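You operate a simulated robot arm through the tools that you are given. There is no shell and no other tool.

You are at the controls of a simulated robot arm. One attempt, no reset.

TASK
File sheet 25, then sheet 32 in the open binder.
Fine: on its rings; snap them shut.

The check looks at the end state, three seconds after you hand in, the way a careful person would. Anything else that was tipped, shoved, dropped, spilled or broken makes it a failure. Flat cloth is picked up by pressing the open fingertips on it (5 to 10 N) and closing them slowly along it; thin cloth reads only 2 to 8 mm in the jaws.

THE ROBOT
A 7-joint arm with a four-finger gripper, fixed in place. Base frame: the origin is at the foot of the arm, x ahead of it, y to its left, z up; the work surface is at about z = 740. Lengths are in mm, angles in degrees, forces in N, time in s.
Its first joint turns from -69.0 to 172.0 degrees. Payload 3.67 kg.
Tool frame: the origin (TCP) lies between the finger pads and is the grasp point; the fingertips stand 28 mm ahead of it; z points along the fingers, y is the line along which they close. The gripper opens to 112 mm. The gripper's body begins 73 mm behind the TCP.
Orientation is told as [roll, pitch, yaw] about the base's x, y, z axes, in that order, counted from this pose: with the fingers straight down and closing along the base's y, the tool's x points along the base's -x, its y along +y and its z along -z.

THE INTERFACE
- The arm moves only by the tool play_rows. Its argument "moves" is a list of rows, each a list of 7 numbers: the shift along the base's x, y, z in mm, then the turn, a rotation vector about the base's x, y, z in degrees, then the finger opening in mm, from 0 to 112. In form: [[x, y, z, rx, ry, rz, gripper], ...]. A call has 1 to 20 rows; each row shifts and turns the commanded pose from where the row before left it. Rows are played at 5 a second. More than 50 mm and 8.6 degrees between two rows, or a gripper value outside its range, and nothing of the call is played. Where a pose cannot be reached the arm comes as near as it can. A force on the tool above 40 N (or 10 N above the force at the start of the call, whichever is more), or a blocked arm, ends the call early, and 0.2 s more pass. The fingers move at their own pace and stop on an object; they squeeze with about 33 N. The grip force told is the motor's: it shows also when the fingers shut on nothing. Time passes only in rows, and 0.2 s behind the last, so rows that do not move let the fingers close. The reply holds the time, the measured pose of the TCP, the force on the tool along the base axes, the opening and the grip force, in the units named above and with some noise, with the torque about the TCP (base axes, N m) and any sound that the robot's microphone picked up, and new pictures: "show" is both (left out), scene, wrist or none.
- Cameras (640 x 400 px; columns grow to the right, rows downward): "scene" is fixed at [394.6, -498.6, 1338.5]; the picture's right is [0.59, -0.80, 0.00], its down [-0.51, -0.38, -0.77] and it looks along [0.62, 0.46, -0.64] (base axes); focal length 271 px, centre (320, 200). "wrist" rides on the gripper at [60, -18, -104] in the tool frame; the picture's right is [0.29, 0.96, 0.00], its down [-0.80, 0.24, -0.55] and it looks along [-0.53, 0.16, 0.83] (tool axes); focal length 234 px, centre (320, 200). There is no depth. A picture from a camera that has moved, and an enlarged one, comes with that camera's place and axes in the base frame and with its lens. The place of the scene camera against the robot may be out by one fixed shift of up to 12 mm in any direction.
- slide_trunk(by): slides the trunk up (or, below 0, down) by that many mm; the arm rides with it, the base frame stays. It gives what a move gives, with no picture.
- zoom(camera, box): a new picture of the part [left, top, right, bottom] of that camera's present view, enlarged. It takes no simulated time.
- finish_job(): hands the job in; it is judged then, once.

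Nothing tells you positions but the pictures and the camera data. Unless the task says otherwise, let go and move clear before handing in.

The tools are called after "Emit:" by a JSON object that holds its "method" and its "body". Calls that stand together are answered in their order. play_rows: Moves the arm, as the interface text tells. Its arguments: {"type":"object","properties":{"moves":{"type":"array","items":{"type":"array","items":{"type":"number"}}},"show":{"type":"string","enum":["both","scene","wrist","none"]}},"required":["moves"]} The other tools are called the same way: slide_trunk (by) slides the trunk up or down; zoom (camera, box) takes an enlarged picture of a part of a camera's view; finish_job () hands the job in.

At the start:

```text
time: 0.0
ee_pos: [731.1, 62.5, 1070.1]
tcp_rot: [0.0, 0.0, 0.0]
wrist_force: [-0.4, -0.6, 0.0]
wrist_torque: [-0.02, 0.01, -0.03]
width: 111.8
gripper_force: 0.1
trunk travel left (down, up): [-500.0, 340.0]
```

scene: 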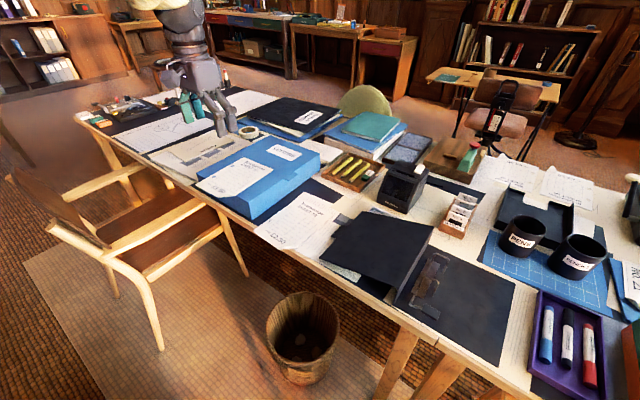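
wrist: 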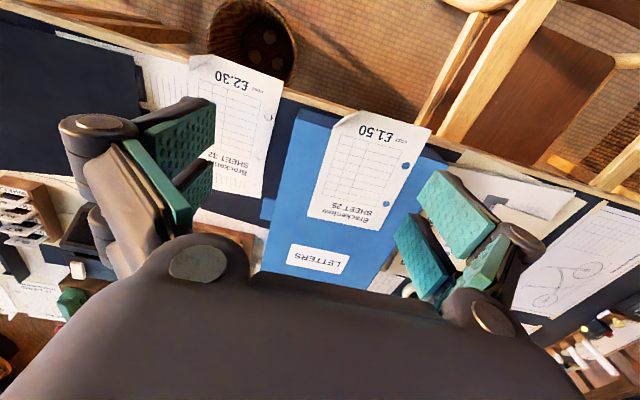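

I see a desk with a blue "LETTERS" binder carrying sheet 25, sheet 32 beside it, and an open dark binder to the right with a ring mechanism. I'll zoom in to look closely before moving.

Emit:
{"method": "zoom", "body": {"camera": "scene", "box": [300, 180, 540, 370]}}

Emit:
{"method": "zoom", "body": {"camera": "scene", "box": [160, 110, 380, 260]}}

Emit:
{"method": "zoom", "body": {"camera": "wrist", "box": [160, 30, 460, 290]}}

Emit:
{"method": "zoom", "body": {"camera": "scene", "box": [400, 120, 640, 400]}}

```text
2.11 times, centred on (420, 275) of scene
camera zoom: at [394.6, -498.6, 1338.5], right [0.59, -0.8, 0.0], down [-0.51, -0.38, -0.77], along [0.62, 0.46, -0.64], focal length 570 px, centre (110, 42)
```

zoom: 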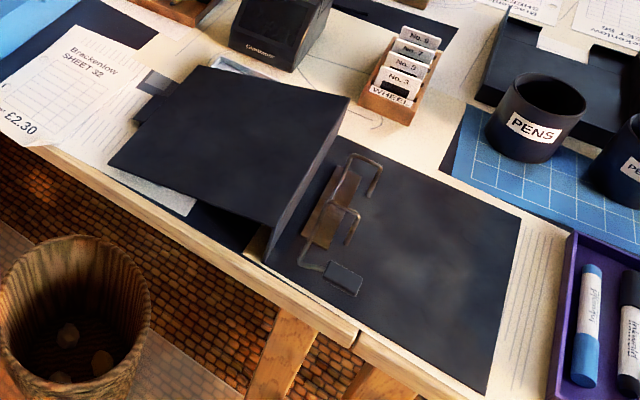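

```text
2.67 times, centred on (270, 185) of scene
camera zoom: at [394.6, -498.6, 1338.5], right [0.59, -0.8, 0.0], down [-0.51, -0.38, -0.77], along [0.62, 0.46, -0.64], focal length 722 px, centre (453, 240)
```

zoom: 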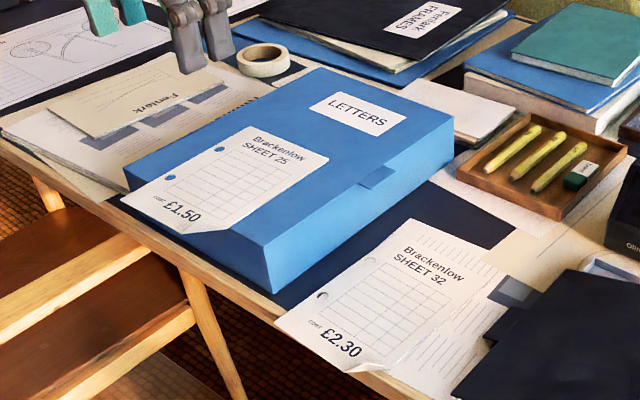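

```text
1.54 times, centred on (310, 160) of wrist
camera zoom: at [669.8, 44.8, 1175.0], right [-0.29, 0.96, 0.0], down [0.8, 0.24, 0.55], along [0.53, 0.16, -0.83], focal length 360 px, centre (335, 262)
```

zoom: 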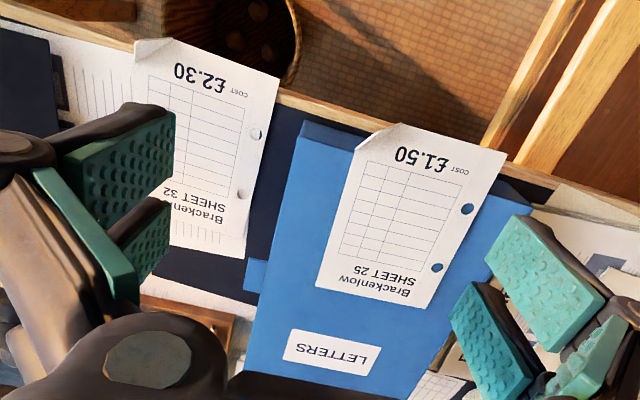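

```text
1.43 times, centred on (520, 260) of scene
camera zoom: at [394.6, -498.6, 1338.5], right [0.59, -0.8, 0.0], down [-0.51, -0.38, -0.77], along [0.62, 0.46, -0.64], focal length 387 px, centre (34, 114)
```

zoom: 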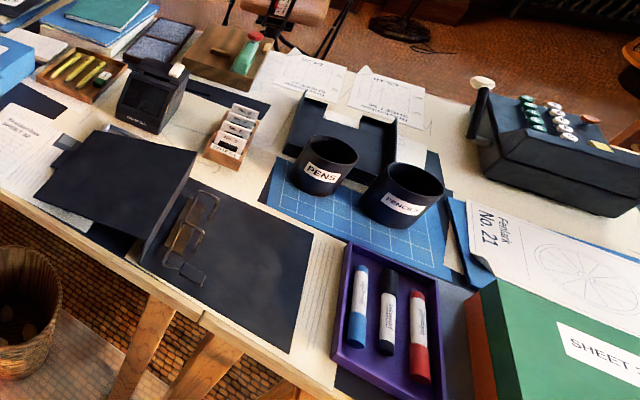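

The sheets have two holes on their left edge as read. The binder rings look to be near (870, -480), with a lever tab near (793, -517), so I'll move high above the binder to view it with the wrist camera.

Emit:
{"method": "play_rows", "body": {"moves": [[0, -45, -6, 0, 0, 0, 112], [0, -45, -6, 0, 0, 0, 112], [0, -45, -6, 0, 0, 0, 112], [0, -45, -6, 0, 0, 0, 112], [0, -45, -6, 0, 0, 0, 112], [0, -45, -6, 0, 0, 0, 112], [0, -45, -6, 0, 0, 0, 112], [0, -45, -6, 0, 0, 0, 112], [0, -45, -6, 0, 0, 0, 112], [0, -45, -6, 0, 0, 0, 112], [0, -45, -6, 0, 0, 0, 112], [0, -20, -6, 0, 0, 0, 112], [0, 0, 0, 0, 0, 0, 112]]}}

```text
time: 2.8
ee_pos: [732.5, -452.4, 996.5]
tcp_rot: [0.0, 0.0, 0.0]
wrist_force: [-0.6, -0.4, -0.9]
wrist_torque: [0.01, 0.01, 0.02]
width: 112.1
gripper_force: 0.0
trunk travel left (down, up): [-500.0, 340.0]
camera wrist: at [671.2, -471.1, 1101.6], right [-0.29, 0.96, 0.0], down [0.8, 0.24, 0.55], along [0.53, 0.16, -0.83], focal length 234 px, centre (320, 200)
```

scene: 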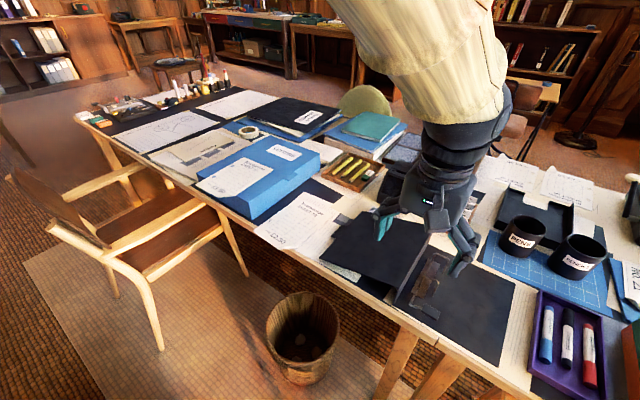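
wrist: 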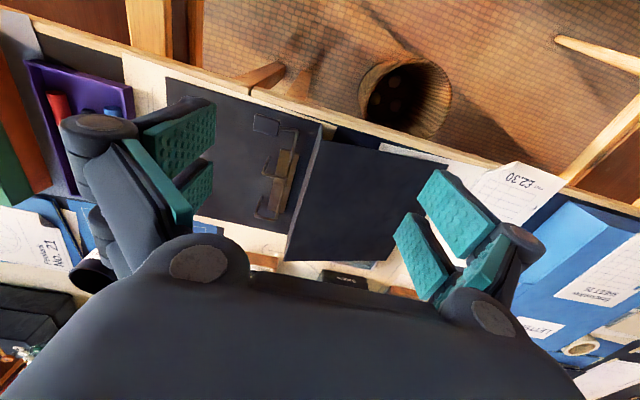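

Emit:
{"method": "zoom", "body": {"camera": "wrist", "box": [200, 80, 360, 250]}}

Emit:
{"method": "zoom", "body": {"camera": "scene", "box": [380, 220, 500, 340]}}

```text
2.35 times, centred on (280, 165) of wrist
camera zoom: at [671.2, -471.1, 1101.6], right [-0.29, 0.96, 0.0], down [0.8, 0.24, 0.55], along [0.53, 0.16, -0.83], focal length 551 px, centre (414, 282)
```

zoom: 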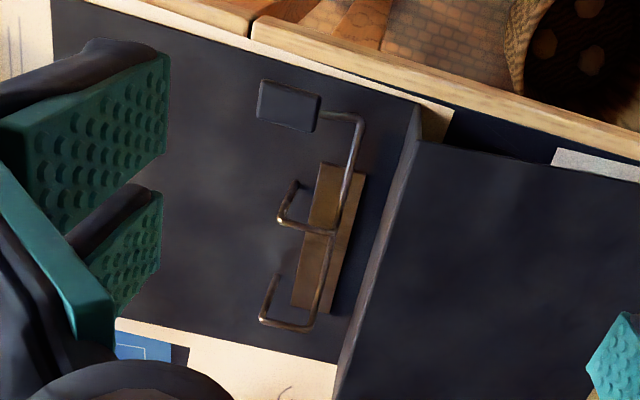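

```text
3.33 times, centred on (440, 280) of scene
camera zoom: at [394.6, -498.6, 1338.5], right [0.59, -0.8, 0.0], down [-0.51, -0.38, -0.77], along [0.62, 0.46, -0.64], focal length 903 px, centre (-80, -67)
```

zoom: 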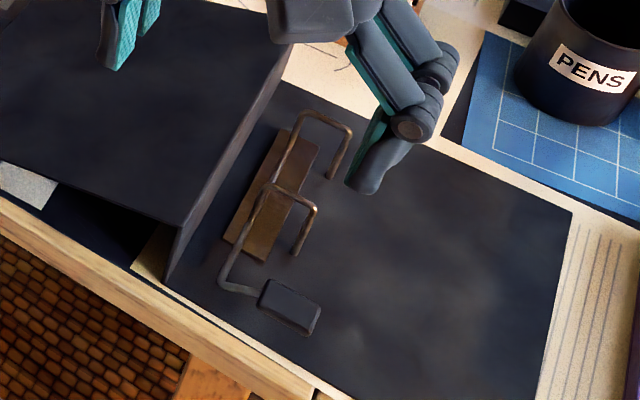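

The binder's mechanism has two wire arches on a shaft with a lever tab at the near end. I'll tilt the camera to look horizontally along +x, to see the ring profile and its open state.

Emit:
{"method": "play_rows", "body": {"moves": [[-16.5, -5.5, -29.3, 0, -8, 0, 112], [-16.5, -5.5, -29.3, 0, -8, 0, 112], [-16.5, -5.5, -29.3, 0, -8, 0, 112], [-16.5, -5.5, -29.3, 0, -8, 0, 112], [-16.5, -5.5, -29.3, 0, -8, 0, 112], [0, 0, 0, 0, 0, 0, 112]]}}

```text
time: 4.2
ee_pos: [650.2, -478.5, 852.7]
tcp_rot: [-0.1, -40.1, 0.0]
wrist_force: [0.7, 0.1, 0.3]
wrist_torque: [-0.04, 0.05, -0.02]
width: 112.1
gripper_force: 0.2
trunk travel left (down, up): [-500.0, 340.0]
camera wrist: at [535.9, -496.4, 894.4], right [-0.22, 0.96, -0.19], down [0.25, 0.24, 0.94], along [0.94, 0.16, -0.3], focal length 234 px, centre (320, 200)
```

scene: 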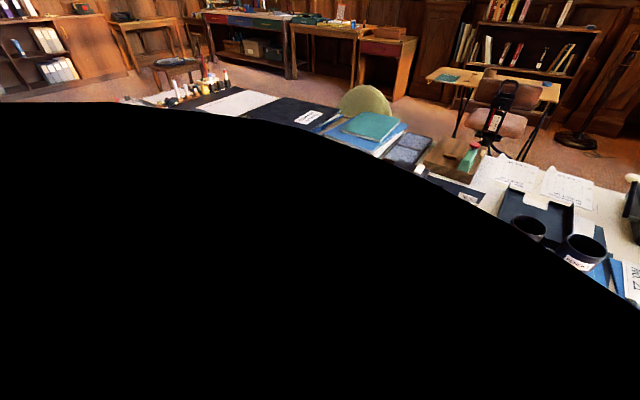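
wrist: 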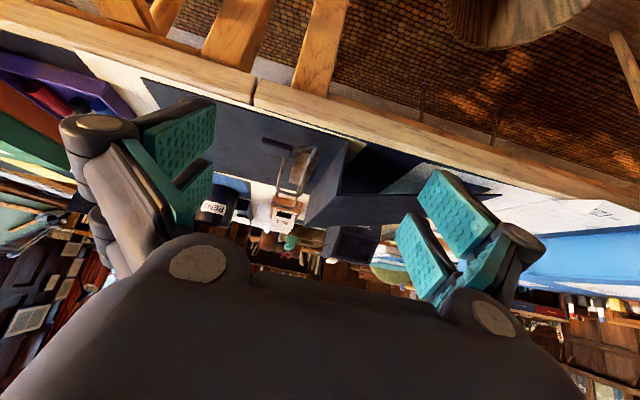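

Emit:
{"method": "zoom", "body": {"camera": "wrist", "box": [230, 110, 390, 240]}}

Emit:
{"method": "zoom", "body": {"camera": "wrist", "box": [255, 125, 335, 220]}}

```text
3.08 times, centred on (310, 175) of wrist
camera zoom: at [535.9, -496.4, 894.4], right [-0.22, 0.96, -0.19], down [0.25, 0.24, 0.94], along [0.94, 0.16, -0.3], focal length 720 px, centre (351, 277)
```

zoom: 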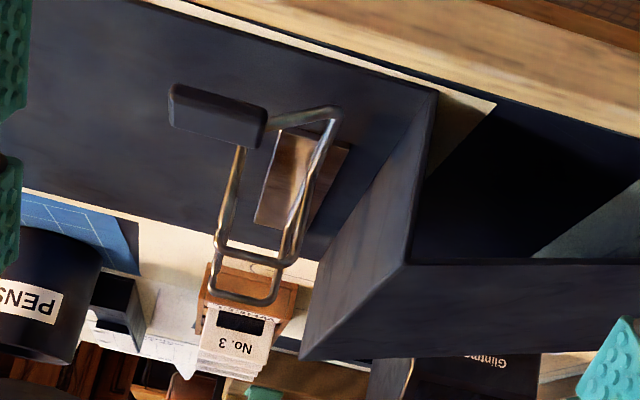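

```text
4.21 times, centred on (295, 172) of wrist
camera zoom: at [535.9, -496.4, 894.4], right [-0.22, 0.96, -0.19], down [0.25, 0.24, 0.94], along [0.94, 0.16, -0.3], focal length 986 px, centre (425, 316)
```

zoom: 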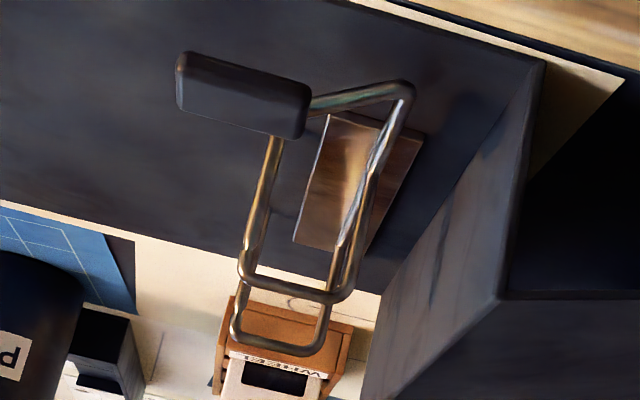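

The arches stand about 55 mm tall with the lever tab raised to roughly (783, -515, 768). I need to know whether the ring tips are open, so I'll shift for a view past the tab.

Emit:
{"method": "play_rows", "body": {"moves": [[26, 28, -17, 0, 0, 0, 112], [27, 28, -17, 0, 0, 0, 112], [0, 0, 0, 0, 0, 0, 112]], "show": "wrist"}}

Emit:
{"method": "zoom", "body": {"camera": "wrist", "box": [215, 90, 335, 190]}}

```text
time: 5.0
ee_pos: [701.2, -425.9, 816.3]
tcp_rot: [0.0, -40.0, -0.1]
wrist_force: [0.2, 0.5, -0.1]
wrist_torque: [0.0, 0.02, 0.02]
width: 112.0
gripper_force: 0.0
trunk travel left (down, up): [-500.0, 340.0]
camera wrist: at [587.3, -443.7, 858.5], right [-0.22, 0.96, -0.18], down [0.25, 0.24, 0.94], along [0.94, 0.16, -0.3], focal length 234 px, centre (320, 200)
```

wrist: 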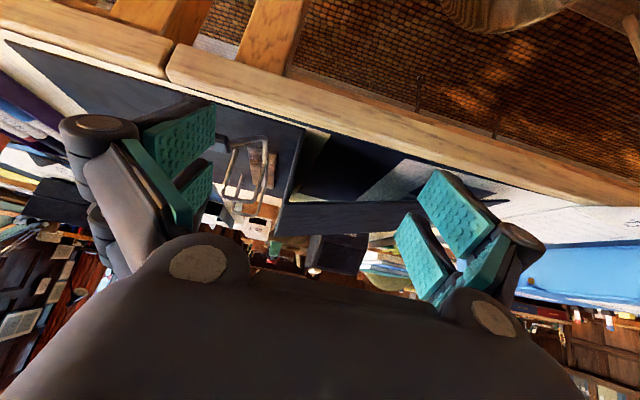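

```text
4.00 times, centred on (275, 140) of wrist
camera zoom: at [587.3, -443.7, 858.5], right [-0.22, 0.96, -0.18], down [0.25, 0.24, 0.94], along [0.94, 0.16, -0.3], focal length 937 px, centre (500, 440)
```

zoom: 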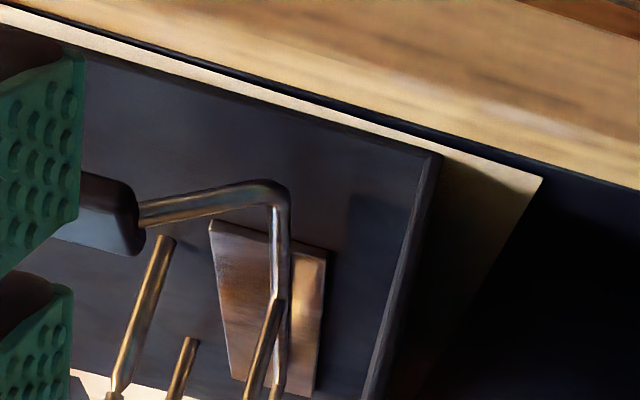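

The ring tips appear to sit right on the board: tips at about (844, -505) and (923, -505), at z≈744, with the shaft at y≈-472. So the rings may be closed now, and the lever would have to be lifted first. I'll turn the tool to vertical with yaw 90 above the tab for a closer look.

Emit:
{"method": "play_rows", "body": {"moves": [[0, -10, 20, 0, 8, 0, 112], [0, -10, 20, 0, 8, 0, 112], [0, -10, 20, 0, 8, 0, 112], [0, -10, 20, 0, 8, 0, 112], [0, -10, 20, 0, 8, 0, 112], [7.5, -3.5, -3, 0, 0, 8.2, 112], [7.5, -3.5, -3, 0, 0, 8.2, 112], [7.5, -3.5, -3, 0, 0, 8.2, 112], [7.5, -3.5, -3, 0, 0, 8.2, 112], [7.5, -3.5, -3, 0, 0, 8.2, 112], [7.5, -3.5, -3, 0, 0, 8.2, 112], [7.5, -3.5, -3, 0, 0, 8.2, 112], [7.5, -3.5, -3, 0, 0, 8.2, 112], [7.5, -3.5, -3, 0, 0, 8.2, 112], [7.5, -3.5, -3, 0, 0, 8.2, 112], [7.5, -3.5, -3, 0, 0, 8, 112], [0, 0, 0, 0, 0, 0, 112]]}}

```text
time: 8.6
ee_pos: [782.6, -512.7, 885.5]
tcp_rot: [0.1, 0.0, 90.1]
wrist_force: [0.0, -0.5, -1.1]
wrist_torque: [-0.02, 0.0, -0.05]
width: 111.9
gripper_force: 0.0
trunk travel left (down, up): [-500.0, 340.0]
camera wrist: at [799.6, -572.0, 989.5], right [-0.96, -0.29, 0.0], down [-0.24, 0.8, 0.55], along [-0.16, 0.53, -0.83], focal length 234 px, centre (320, 200)
```

scene: 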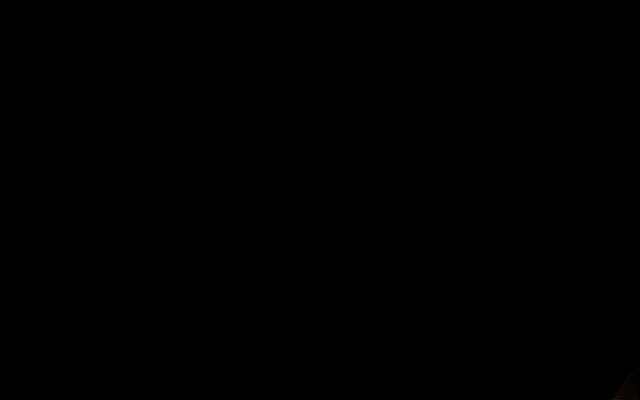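
wrist: 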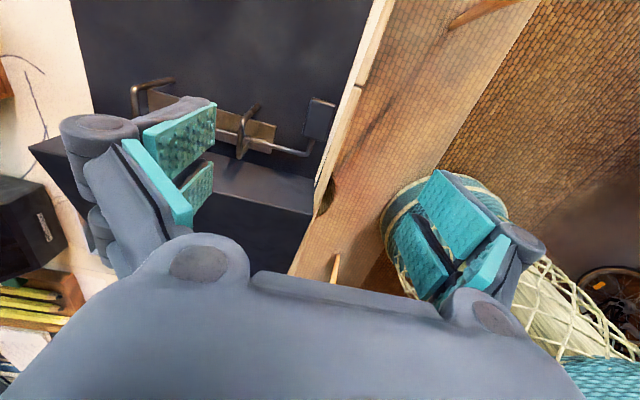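

Emit:
{"method": "zoom", "body": {"camera": "wrist", "box": [200, 60, 360, 200]}}

Emit:
{"method": "zoom", "body": {"camera": "wrist", "box": [120, 60, 280, 160]}}

```text
2.86 times, centred on (280, 130) of wrist
camera zoom: at [799.6, -572.0, 989.5], right [-0.96, -0.29, 0.0], down [-0.24, 0.8, 0.55], along [-0.16, 0.53, -0.83], focal length 669 px, centre (434, 400)
```

zoom: 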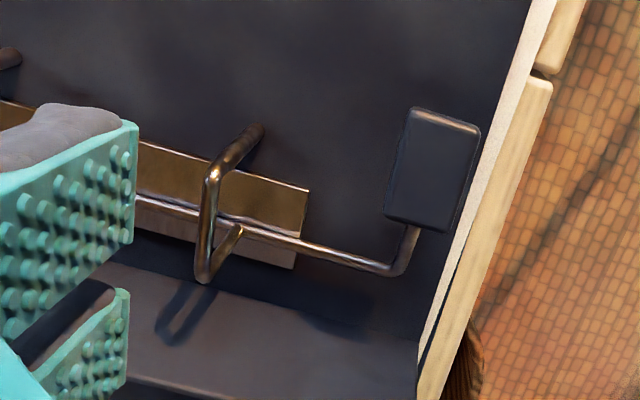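

```text
4.00 times, centred on (200, 110) of wrist
camera zoom: at [799.6, -572.0, 989.5], right [-0.96, -0.29, 0.0], down [-0.24, 0.8, 0.55], along [-0.16, 0.53, -0.83], focal length 937 px, centre (800, 560)
```

zoom: 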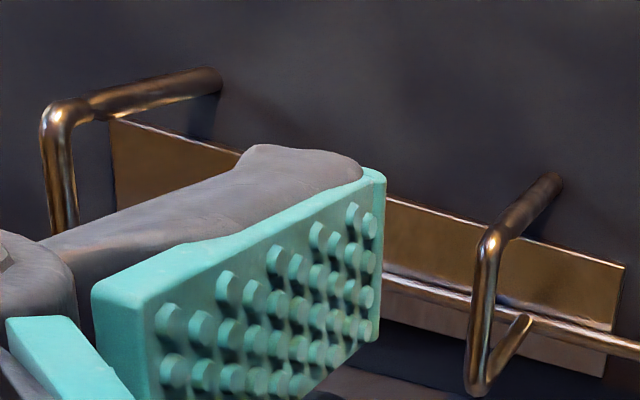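

The close view confirms the ring tips rest on the board, so the rings are closed. I'll pinch the lever tab at about (784, -517, 768) along x, so it can pivot in the pads while I lift it in an arc about the shaft.

Emit:
{"method": "play_rows", "body": {"moves": [[0.5, -1, -30, 0, 0, 0, 60], [0.5, -1, -30, 0, 0, 0, 60], [0.4, -1.3, -28, 0, 0, 0, 60], [0, 0, -8, 0, 0, 0, 60], [0, 0, 0, 0, 0, 0, 60]], "show": "wrist"}}

Emit:
{"method": "zoom", "body": {"camera": "wrist", "box": [200, 60, 440, 260]}}

```text
time: 9.8
ee_pos: [786.2, -516.1, 787.9]
tcp_rot: [0.1, -0.1, 90.1]
wrist_force: [0.0, 0.1, 0.3]
wrist_torque: [0.05, 0.01, -0.02]
width: 60.1
gripper_force: 0.0
trunk travel left (down, up): [-500.0, 340.0]
camera wrist: at [803.2, -576.4, 893.1], right [-0.96, -0.29, 0.0], down [-0.24, 0.8, 0.55], along [-0.16, 0.53, -0.83], focal length 234 px, centre (320, 200)
```

wrist: 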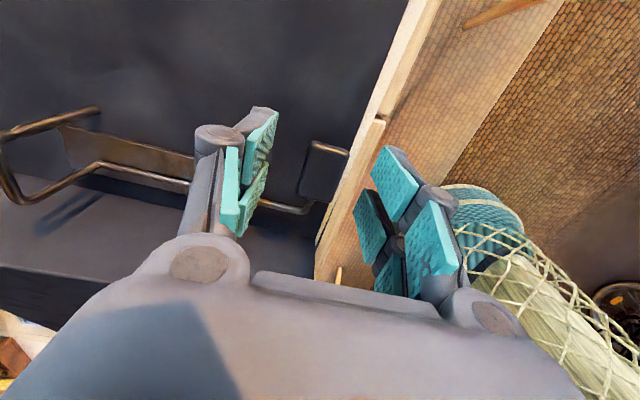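

```text
2.00 times, centred on (320, 160) of wrist
camera zoom: at [803.2, -576.4, 893.1], right [-0.96, -0.29, 0.0], down [-0.24, 0.8, 0.55], along [-0.16, 0.53, -0.83], focal length 468 px, centre (320, 280)
```

zoom: 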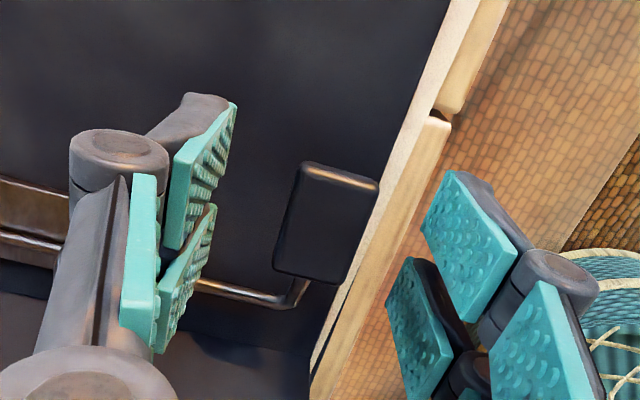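

Emit:
{"method": "play_rows", "body": {"moves": [[-2, -1, -3, 0, 0, 0, 44], [0, 0, 0, 0, 0, 0, 34], [0, 0, 0, 0, 0, 0, 28], [0, 0, 0, 0, 0, 0, 25], [0, 0, 0, 0, 0, 0, 23], [0, 0, 0, 0, 0, 0, 21], [0, 0, 0, 0, 0, 0, 19], [0, 0, 0, 0, 0, 0, 17]], "show": "wrist"}}

Emit:
{"method": "zoom", "body": {"camera": "wrist", "box": [200, 60, 440, 260]}}

```text
time: 11.6
ee_pos: [784.4, -516.6, 786.2]
tcp_rot: [0.0, 0.0, 90.0]
wrist_force: [3.8, 0.2, 1.1]
wrist_torque: [0.04, -0.01, -0.4]
width: 22.9
gripper_force: 32.1
trunk travel left (down, up): [-500.0, 340.0]
camera wrist: at [800.9, -576.5, 890.4], right [-0.96, -0.29, 0.0], down [-0.24, 0.8, 0.55], along [-0.16, 0.53, -0.83], focal length 234 px, centre (320, 200)
```

wrist: 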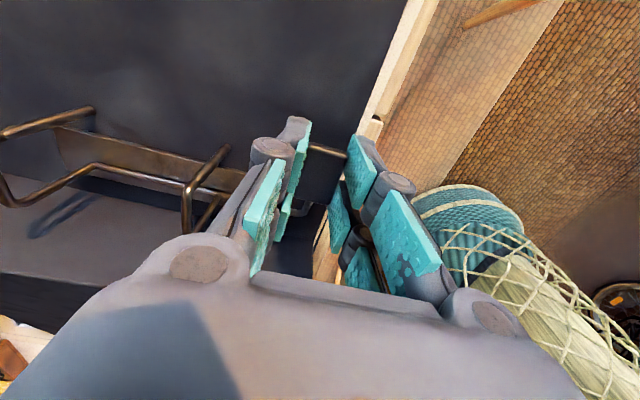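

```text
2.00 times, centred on (320, 160) of wrist
camera zoom: at [800.9, -576.5, 890.4], right [-0.96, -0.29, 0.0], down [-0.24, 0.8, 0.55], along [-0.16, 0.53, -0.83], focal length 468 px, centre (320, 280)
```

zoom: 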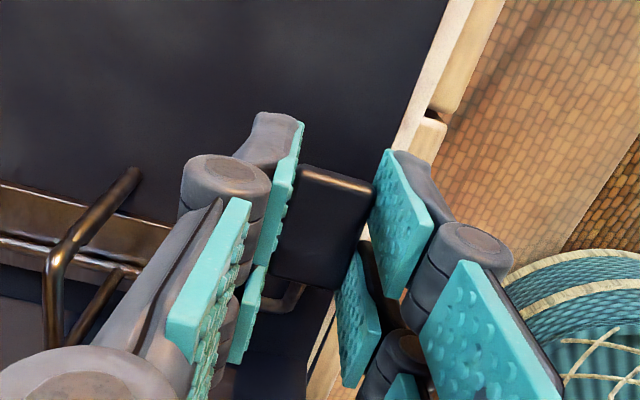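

The tab is held with the jaws reading 22.9 mm. I'll lift it along the first part of the arc and watch the forces and the rings.

Emit:
{"method": "play_rows", "body": {"moves": [[0, 0.7, 1.9, 0, 0, 0, 17], [0, 0.9, 1.9, 0, 0, 0, 17], [0, 1.0, 1.8, 0, 0, 0, 17], [0, 1.0, 1.8, 0, 0, 0, 17], [0, 0, 0, 0, 0, 0, 17]], "show": "wrist"}}

Emit:
{"method": "zoom", "body": {"camera": "wrist", "box": [0, 60, 340, 270]}}

```text
time: 12.8
ee_pos: [784.0, -513.9, 792.1]
tcp_rot: [0.0, -0.1, 90.1]
wrist_force: [-1.3, -1.3, -3.8]
wrist_torque: [-0.22, 0.21, -0.1]
width: 23.5
gripper_force: 33.4
trunk travel left (down, up): [-500.0, 340.0]
camera wrist: at [800.6, -573.2, 896.9], right [-0.96, -0.29, 0.0], down [-0.24, 0.8, 0.55], along [-0.16, 0.53, -0.83], focal length 234 px, centre (320, 200)
```

wrist: 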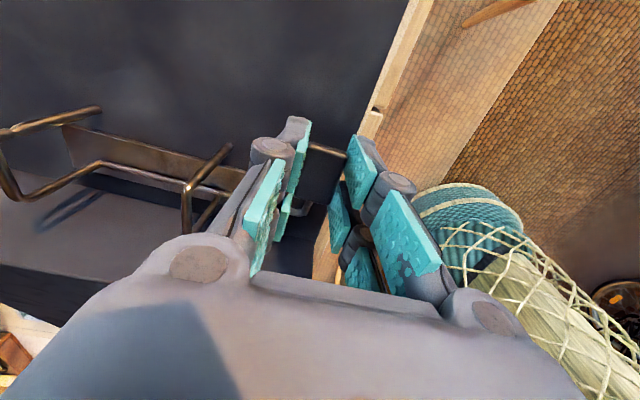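

```text
1.88 times, centred on (170, 165) of wrist
camera zoom: at [800.6, -573.2, 896.9], right [-0.96, -0.29, 0.0], down [-0.24, 0.8, 0.55], along [-0.16, 0.53, -0.83], focal length 441 px, centre (602, 266)
```

zoom: 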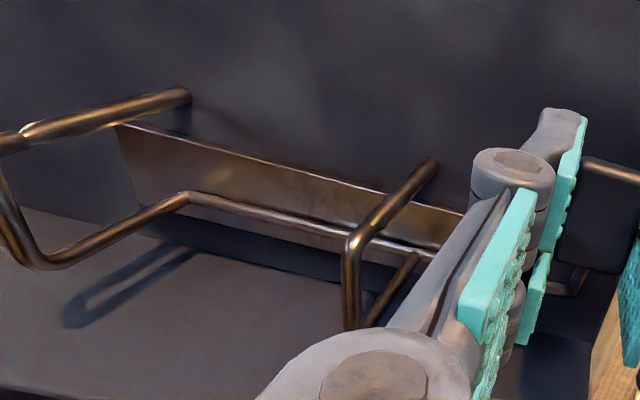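

Emit:
{"method": "play_rows", "body": {"moves": [[0, 1.2, 1.8, 0, 0, 0, 17], [0, 1.2, 1.7, 0, 0, 0, 17], [0, 1.3, 1.7, 0, 0, 0, 17], [0, 1.3, 1.6, 0, 0, 0, 17], [0, 0, 0, 0, 0, 0, 17]], "show": "wrist"}}

Emit:
{"method": "zoom", "body": {"camera": "wrist", "box": [0, 60, 340, 270]}}

```text
time: 14.0
ee_pos: [784.0, -507.6, 798.7]
tcp_rot: [0.0, 0.0, 90.0]
wrist_force: [0.7, 0.4, -3.3]
wrist_torque: [-0.25, 0.29, -0.08]
width: 23.4
gripper_force: 33.2
trunk travel left (down, up): [-500.0, 340.0]
camera wrist: at [800.6, -568.6, 904.2], right [-0.96, -0.29, 0.0], down [-0.24, 0.8, 0.55], along [-0.16, 0.53, -0.83], focal length 234 px, centre (320, 200)
```

wrist: 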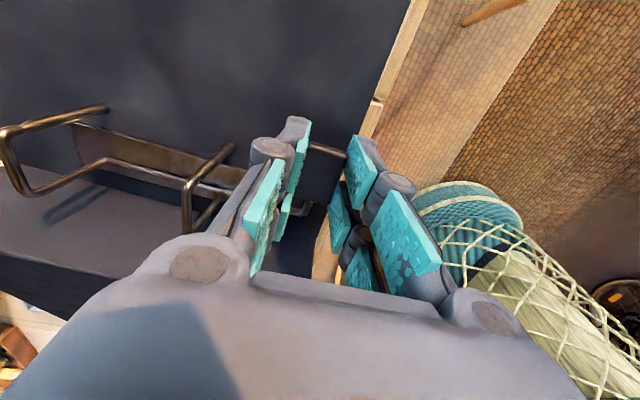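

```text
1.88 times, centred on (170, 165) of wrist
camera zoom: at [800.6, -568.6, 904.2], right [-0.96, -0.29, 0.0], down [-0.24, 0.8, 0.55], along [-0.16, 0.53, -0.83], focal length 441 px, centre (602, 266)
```

zoom: 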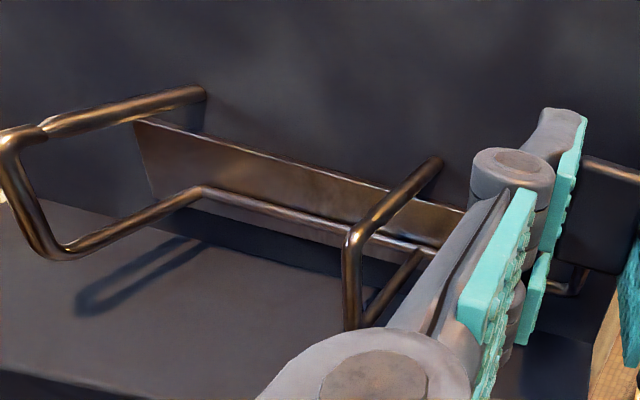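

Emit:
{"method": "zoom", "body": {"camera": "wrist", "box": [280, 0, 440, 140]}}

Emit:
{"method": "zoom", "body": {"camera": "wrist", "box": [180, 100, 360, 290]}}

Emit:
{"method": "zoom", "body": {"camera": "scene", "box": [300, 180, 540, 370]}}

```text
2.86 times, centred on (360, 70) of wrist
camera zoom: at [800.6, -568.6, 904.2], right [-0.96, -0.29, 0.0], down [-0.24, 0.8, 0.55], along [-0.16, 0.53, -0.83], focal length 669 px, centre (206, 571)
```

zoom: 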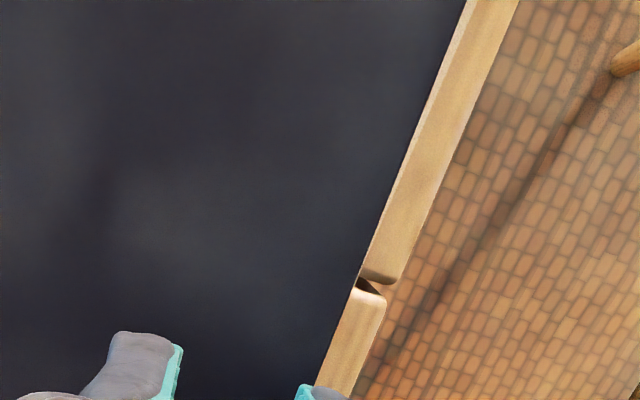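

```text
2.11 times, centred on (270, 195) of wrist
camera zoom: at [800.6, -568.6, 904.2], right [-0.96, -0.29, 0.0], down [-0.24, 0.8, 0.55], along [-0.16, 0.53, -0.83], focal length 493 px, centre (425, 210)
```

zoom: 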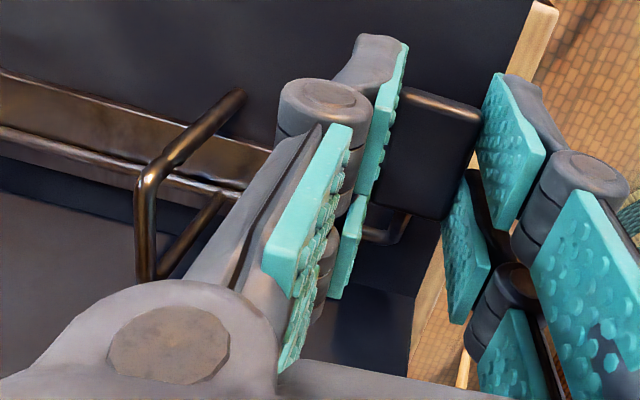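

```text
2.11 times, centred on (420, 275) of scene
camera zoom: at [394.6, -498.6, 1338.5], right [0.59, -0.8, 0.0], down [-0.51, -0.38, -0.77], along [0.62, 0.46, -0.64], focal length 570 px, centre (110, 42)
```

zoom: 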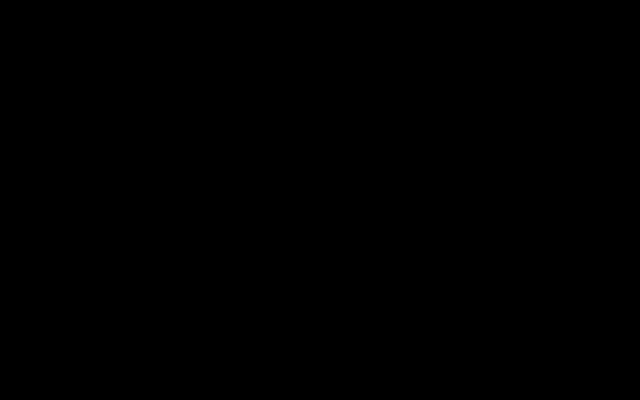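

Lifting the tab raises the whole binder, because the white strip at the desk edge is now hidden. I'll set it back down along the same path before anything shifts.

Emit:
{"method": "play_rows", "body": {"moves": [[0, -1.3, -1.6, 0, 0, 0, 17], [0, -1.3, -1.7, 0, 0, 0, 17], [0, -1.2, -1.7, 0, 0, 0, 17], [0, -1.2, -1.8, 0, 0, 0, 17], [0, -1.0, -1.8, 0, 0, 0, 17], [0, -1.0, -1.8, 0, 0, 0, 17], [0, -0.9, -1.9, 0, 0, 0, 17], [0, -0.7, -1.9, 0, 0, 0, 17], [0, 0, 0, 0, 0, 0, 17]], "show": "wrist"}}

Emit:
{"method": "zoom", "body": {"camera": "wrist", "box": [280, 0, 440, 140]}}

```text
time: 16.0
ee_pos: [783.9, -516.3, 785.9]
tcp_rot: [0.0, 0.0, 90.0]
wrist_force: [-0.7, 3.9, 6.6]
wrist_torque: [0.42, 0.06, 0.17]
width: 23.4
gripper_force: 32.8
trunk travel left (down, up): [-500.0, 340.0]
camera wrist: at [800.0, -575.9, 891.4], right [-0.96, -0.29, 0.0], down [-0.24, 0.8, 0.55], along [-0.16, 0.53, -0.83], focal length 234 px, centre (320, 200)
```

wrist: 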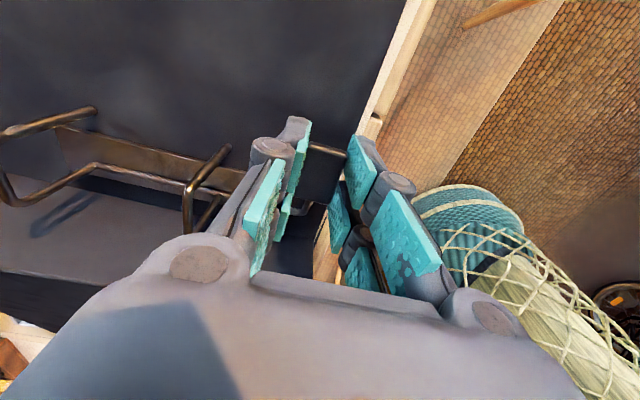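

```text
2.86 times, centred on (360, 70) of wrist
camera zoom: at [800.0, -575.9, 891.4], right [-0.96, -0.29, 0.0], down [-0.24, 0.8, 0.55], along [-0.16, 0.53, -0.83], focal length 669 px, centre (206, 571)
```

zoom: 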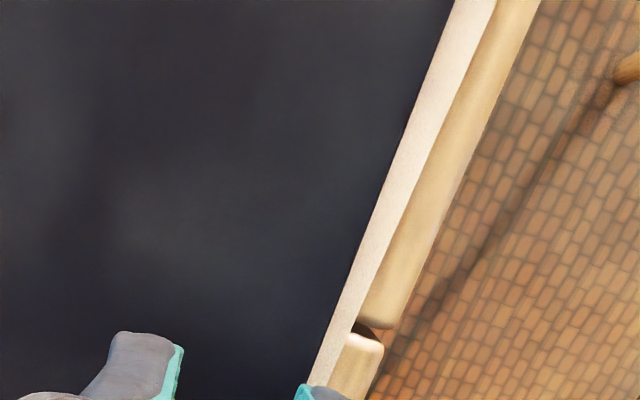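

The binder is back down. Instead of a pure lift I'll try turning the tool together with the lever about the shaft axis, so the pads apply mostly a moment, going slowly and watching the force.

Emit:
{"method": "play_rows", "body": {"moves": [[0, 1.25, 1.5, -2, 0, 0, 17], [0, 1.3, 1.45, -2, 0, 0, 17], [0, 0, 0, -2, 0, 0, 17], [0, 0, 0, -2, 0, 0, 17], [0, 0, 0, 0, 0, 0, 17]], "show": "wrist"}}

Emit:
{"method": "zoom", "body": {"camera": "wrist", "box": [280, 0, 440, 140]}}

Emit:
{"method": "zoom", "body": {"camera": "wrist", "box": [0, 60, 340, 270]}}

```text
time: 17.2
ee_pos: [782.7, -513.3, 789.8]
tcp_rot: [0.0, 8.0, 90.0]
wrist_force: [1.1, 5.6, 9.7]
wrist_torque: [0.71, -0.07, 0.19]
width: 23.4
gripper_force: 32.9
trunk travel left (down, up): [-500.0, 340.0]
camera wrist: at [800.0, -557.6, 901.7], right [-0.96, -0.29, 0.04], down [-0.24, 0.87, 0.44], along [-0.16, 0.41, -0.9], focal length 234 px, centre (320, 200)
```

wrist: 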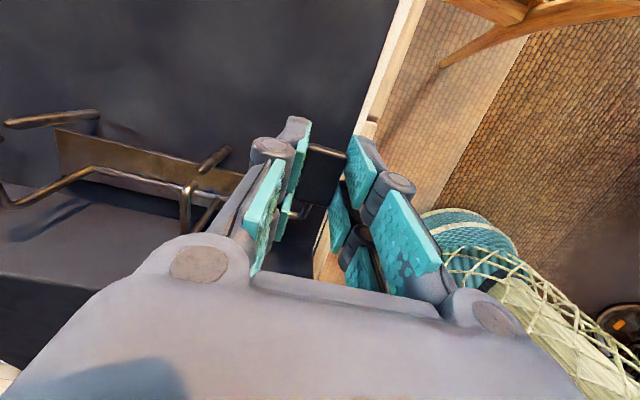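

```text
2.86 times, centred on (360, 70) of wrist
camera zoom: at [800.0, -557.6, 901.7], right [-0.96, -0.29, 0.04], down [-0.24, 0.87, 0.44], along [-0.16, 0.41, -0.9], focal length 669 px, centre (206, 571)
```

zoom: 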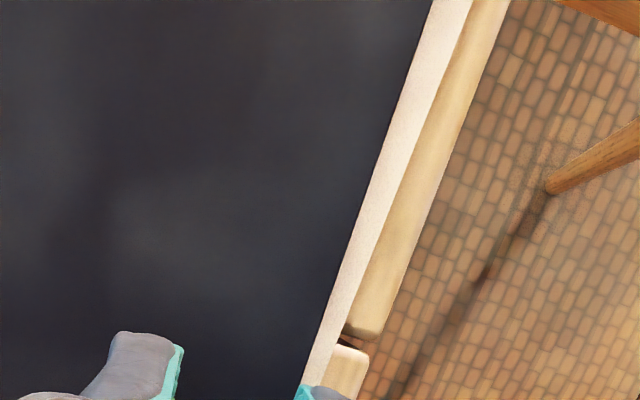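

```text
1.88 times, centred on (170, 165) of wrist
camera zoom: at [800.0, -557.6, 901.7], right [-0.96, -0.29, 0.04], down [-0.24, 0.87, 0.44], along [-0.16, 0.41, -0.9], focal length 441 px, centre (602, 266)
```

zoom: 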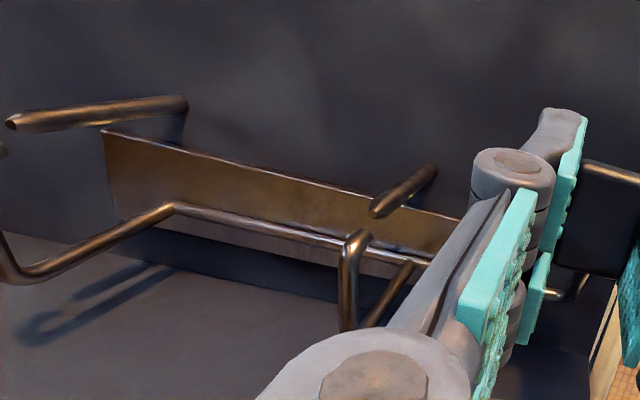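

That works: the rings are lever arches. The left legs are fixed posts with slanted tips at y≈-505, and the arches have now lifted off them while the binder stays flat. I'll keep turning the lever open.

Emit:
{"method": "play_rows", "body": {"moves": [[0, 3.2, 2.8, -4, 0, 0, 17], [0, 3.3, 2.7, -4, 0, 0, 17], [0, 3.4, 2.6, -4, 0, 0, 17], [0, 0, 0, 0, 0, 0, 17]], "show": "wrist"}}

Emit:
{"method": "zoom", "body": {"camera": "wrist", "box": [0, 60, 340, 270]}}

```text
time: 18.2
ee_pos: [782.6, -504.9, 795.9]
tcp_rot: [0.1, 20.0, 90.1]
wrist_force: [-1.2, -0.8, 2.5]
wrist_torque: [0.05, -0.27, -0.12]
width: 23.3
gripper_force: 33.1
trunk travel left (down, up): [-500.0, 340.0]
camera wrist: at [799.5, -525.0, 915.4], right [-0.96, -0.27, 0.1], down [-0.24, 0.94, 0.25], along [-0.16, 0.21, -0.96], focal length 234 px, centre (320, 200)
```

wrist: 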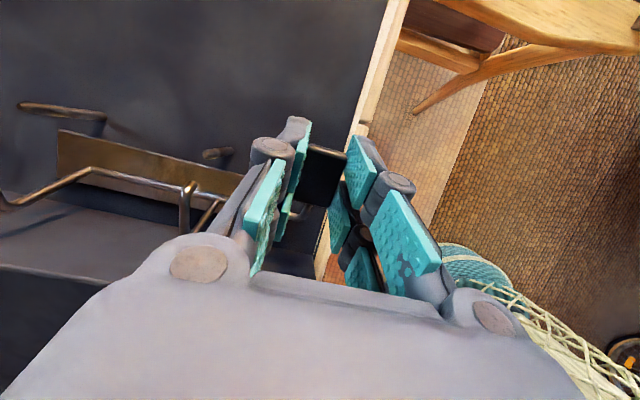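

```text
1.88 times, centred on (170, 165) of wrist
camera zoom: at [799.5, -525.0, 915.4], right [-0.96, -0.27, 0.1], down [-0.24, 0.94, 0.25], along [-0.16, 0.21, -0.96], focal length 441 px, centre (602, 266)
```

zoom: 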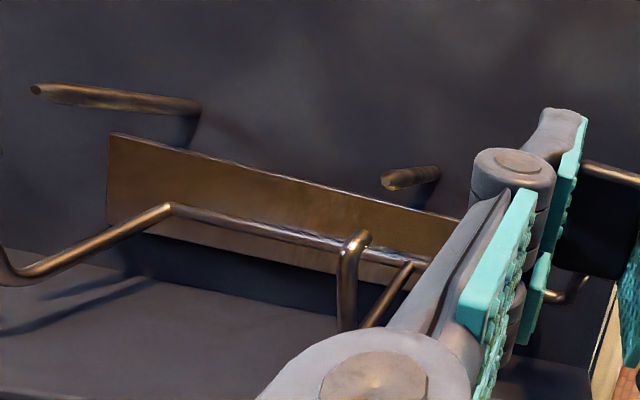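

Emit:
{"method": "play_rows", "body": {"moves": [[0, 4.4, 2.4, -4, 0, 0, 17], [0, 4.35, 2.2, -4, 0, 0, 17], [0, 4.3, 2.0, -4, 0, 0, 17], [0, 0, 0, 0, 0, 0, 17]], "show": "wrist"}}

Emit:
{"method": "zoom", "body": {"camera": "wrist", "box": [0, 60, 340, 270]}}

```text
time: 19.2
ee_pos: [783.5, -491.7, 801.6]
tcp_rot: [0.0, 32.0, 90.0]
wrist_force: [-0.5, 0.1, -2.2]
wrist_torque: [-0.11, -0.2, 0.02]
width: 23.4
gripper_force: 33.1
trunk travel left (down, up): [-500.0, 340.0]
camera wrist: at [800.0, -487.3, 922.9], right [-0.96, -0.24, 0.15], down [-0.24, 0.97, 0.05], along [-0.16, 0.01, -0.99], focal length 234 px, centre (320, 200)
```

wrist: 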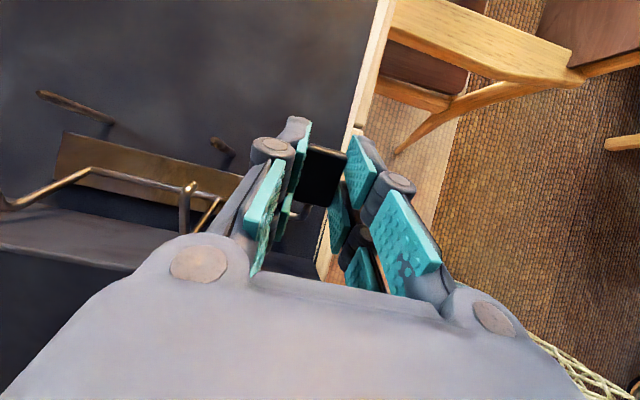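

```text
1.88 times, centred on (170, 165) of wrist
camera zoom: at [800.0, -487.3, 922.9], right [-0.96, -0.24, 0.15], down [-0.24, 0.97, 0.05], along [-0.16, 0.01, -0.99], focal length 441 px, centre (602, 266)
```

zoom: 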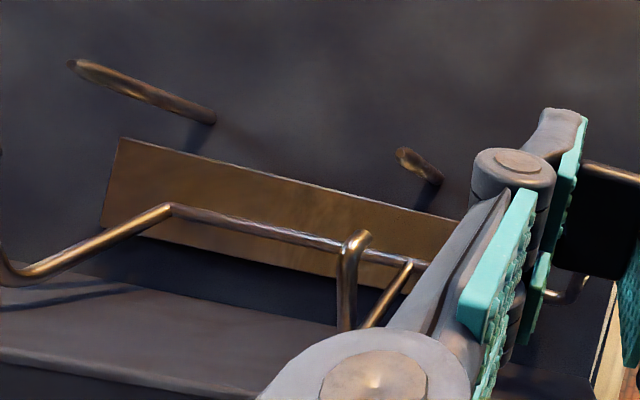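

Emit:
{"method": "play_rows", "body": {"moves": [[0, 4.4, 2.0, -4, 0, 0, 17], [0, 4.3, 1.7, -4, 0, 0, 17], [0, 0, 0, 0, 0, 0, 17]], "show": "wrist"}}

Emit:
{"method": "zoom", "body": {"camera": "wrist", "box": [0, 60, 340, 270]}}

```text
time: 20.0
ee_pos: [783.0, -482.9, 806.8]
tcp_rot: [0.1, 40.0, 89.9]
wrist_force: [1.1, -0.6, -2.7]
wrist_torque: [-0.1, 0.11, -0.15]
width: 23.4
gripper_force: 32.9
trunk travel left (down, up): [-500.0, 340.0]
camera wrist: at [799.7, -462.2, 924.9], right [-0.96, -0.22, 0.19], down [-0.24, 0.97, -0.09], along [-0.16, -0.13, -0.98], focal length 234 px, centre (320, 200)
```

wrist: 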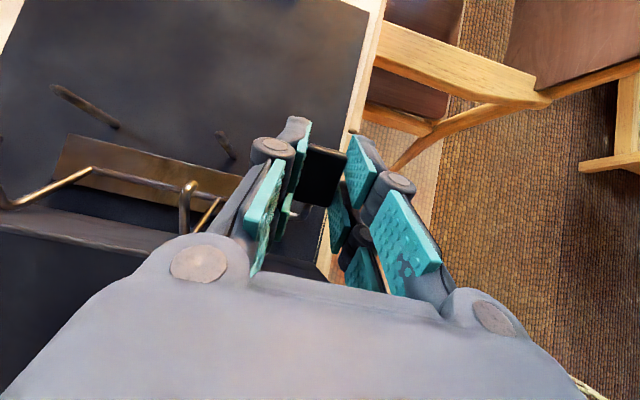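

```text
1.88 times, centred on (170, 165) of wrist
camera zoom: at [799.7, -462.2, 924.9], right [-0.96, -0.22, 0.19], down [-0.24, 0.97, -0.09], along [-0.16, -0.13, -0.98], focal length 441 px, centre (602, 266)
```

zoom: 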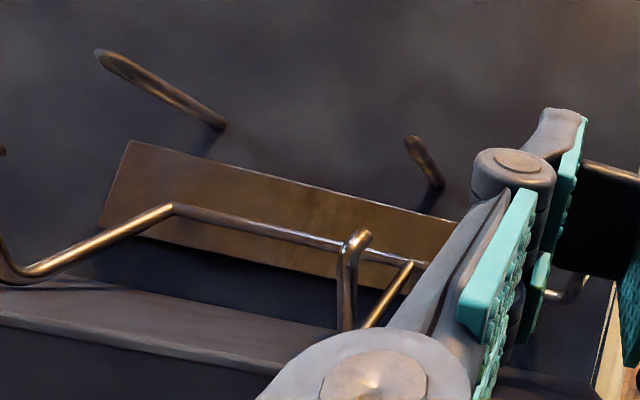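

The arches are swung well back at about 40°. I'll release the tab gently, back off along the tool axis, and see if it stays open.

Emit:
{"method": "play_rows", "body": {"moves": [[0, 1.5, 0.5, -1.5, 0, 0, 17], [0, 0, 0, 0, 0, 0, 24], [0, 0, 0, 0, 0, 0, 28], [0, 0, 0, 0, 0, 0, 36], [0, 0, 0, 0, 0, 0, 44], [0, 0, 0, 0, 0, 0, 44]], "show": "wrist"}}

Emit:
{"method": "zoom", "body": {"camera": "wrist", "box": [0, 60, 340, 270]}}

```text
time: 21.4
ee_pos: [782.3, -481.5, 806.5]
tcp_rot: [-0.1, 41.5, 90.0]
wrist_force: [0.2, -1.2, 0.1]
wrist_torque: [0.03, -0.02, -0.03]
width: 44.1
gripper_force: 0.0
trunk travel left (down, up): [-500.0, 340.0]
camera wrist: at [799.8, -456.7, 925.3], right [-0.96, -0.22, 0.19], down [-0.24, 0.96, -0.11], along [-0.16, -0.15, -0.97], focal length 234 px, centre (320, 200)
```

wrist: 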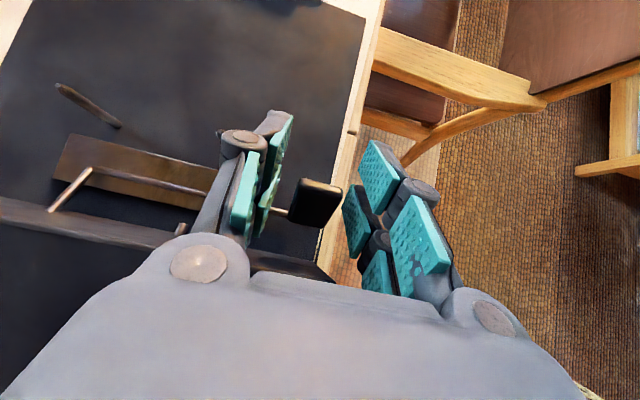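

```text
1.88 times, centred on (170, 165) of wrist
camera zoom: at [799.8, -456.7, 925.3], right [-0.96, -0.22, 0.19], down [-0.24, 0.96, -0.11], along [-0.16, -0.15, -0.97], focal length 441 px, centre (602, 266)
```

zoom: 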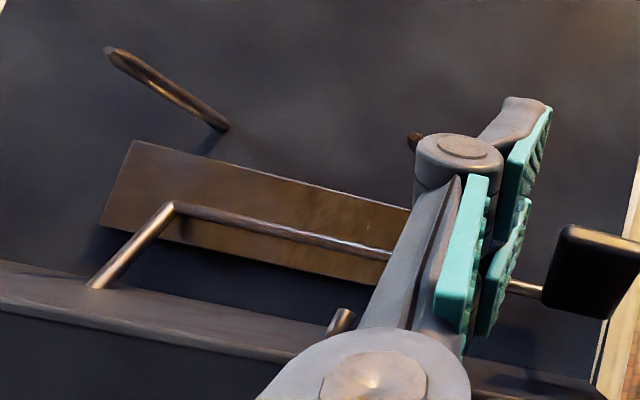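

The lever snapped fully open and stays there, with the arches back against the spine and the posts free. I'll back off along the tool axis, then straighten up and take a good look.

Emit:
{"method": "play_rows", "body": {"moves": [[0, 20, 23, 0, 0, 0, 60], [0, 26, 30, 0, 0, 0, 80], [0, 20, 30, 6, 0, 0, 100], [0, 0, 20, 7, 0, 0, 112], [0, -10, 20, 7, 0, 0, 112], [0, -10, 10, 7, 0, 0, 112], [0, -10, 10, 7, 0, 0, 112], [0, -10, 10, 7.5, 0, 0, 112], [0, 0, 0, 0, 0, 0, 112]], "show": "wrist"}}

Emit:
{"method": "zoom", "body": {"camera": "wrist", "box": [120, 40, 360, 200]}}

```text
time: 23.4
ee_pos: [784.4, -454.1, 961.4]
tcp_rot: [0.0, 0.0, 90.0]
wrist_force: [0.6, 0.3, 0.4]
wrist_torque: [-0.06, -0.02, 0.0]
width: 112.1
gripper_force: 0.0
trunk travel left (down, up): [-500.0, 340.0]
camera wrist: at [801.0, -513.1, 1066.6], right [-0.96, -0.29, 0.0], down [-0.24, 0.8, 0.55], along [-0.16, 0.53, -0.83], focal length 234 px, centre (320, 200)
```

wrist: 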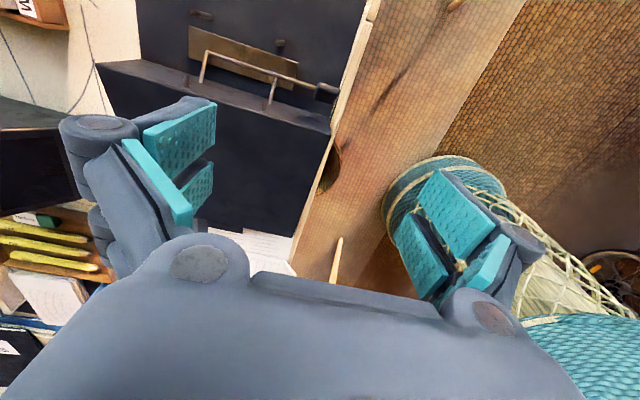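

```text
2.50 times, centred on (240, 120) of wrist
camera zoom: at [801.0, -513.1, 1066.6], right [-0.96, -0.29, 0.0], down [-0.24, 0.8, 0.55], along [-0.16, 0.53, -0.83], focal length 585 px, centre (520, 400)
```

zoom: 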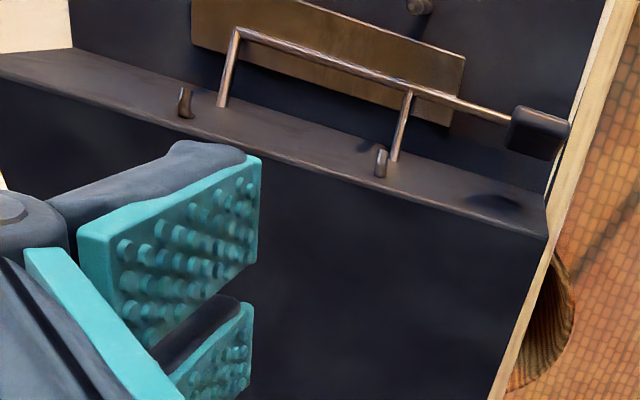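

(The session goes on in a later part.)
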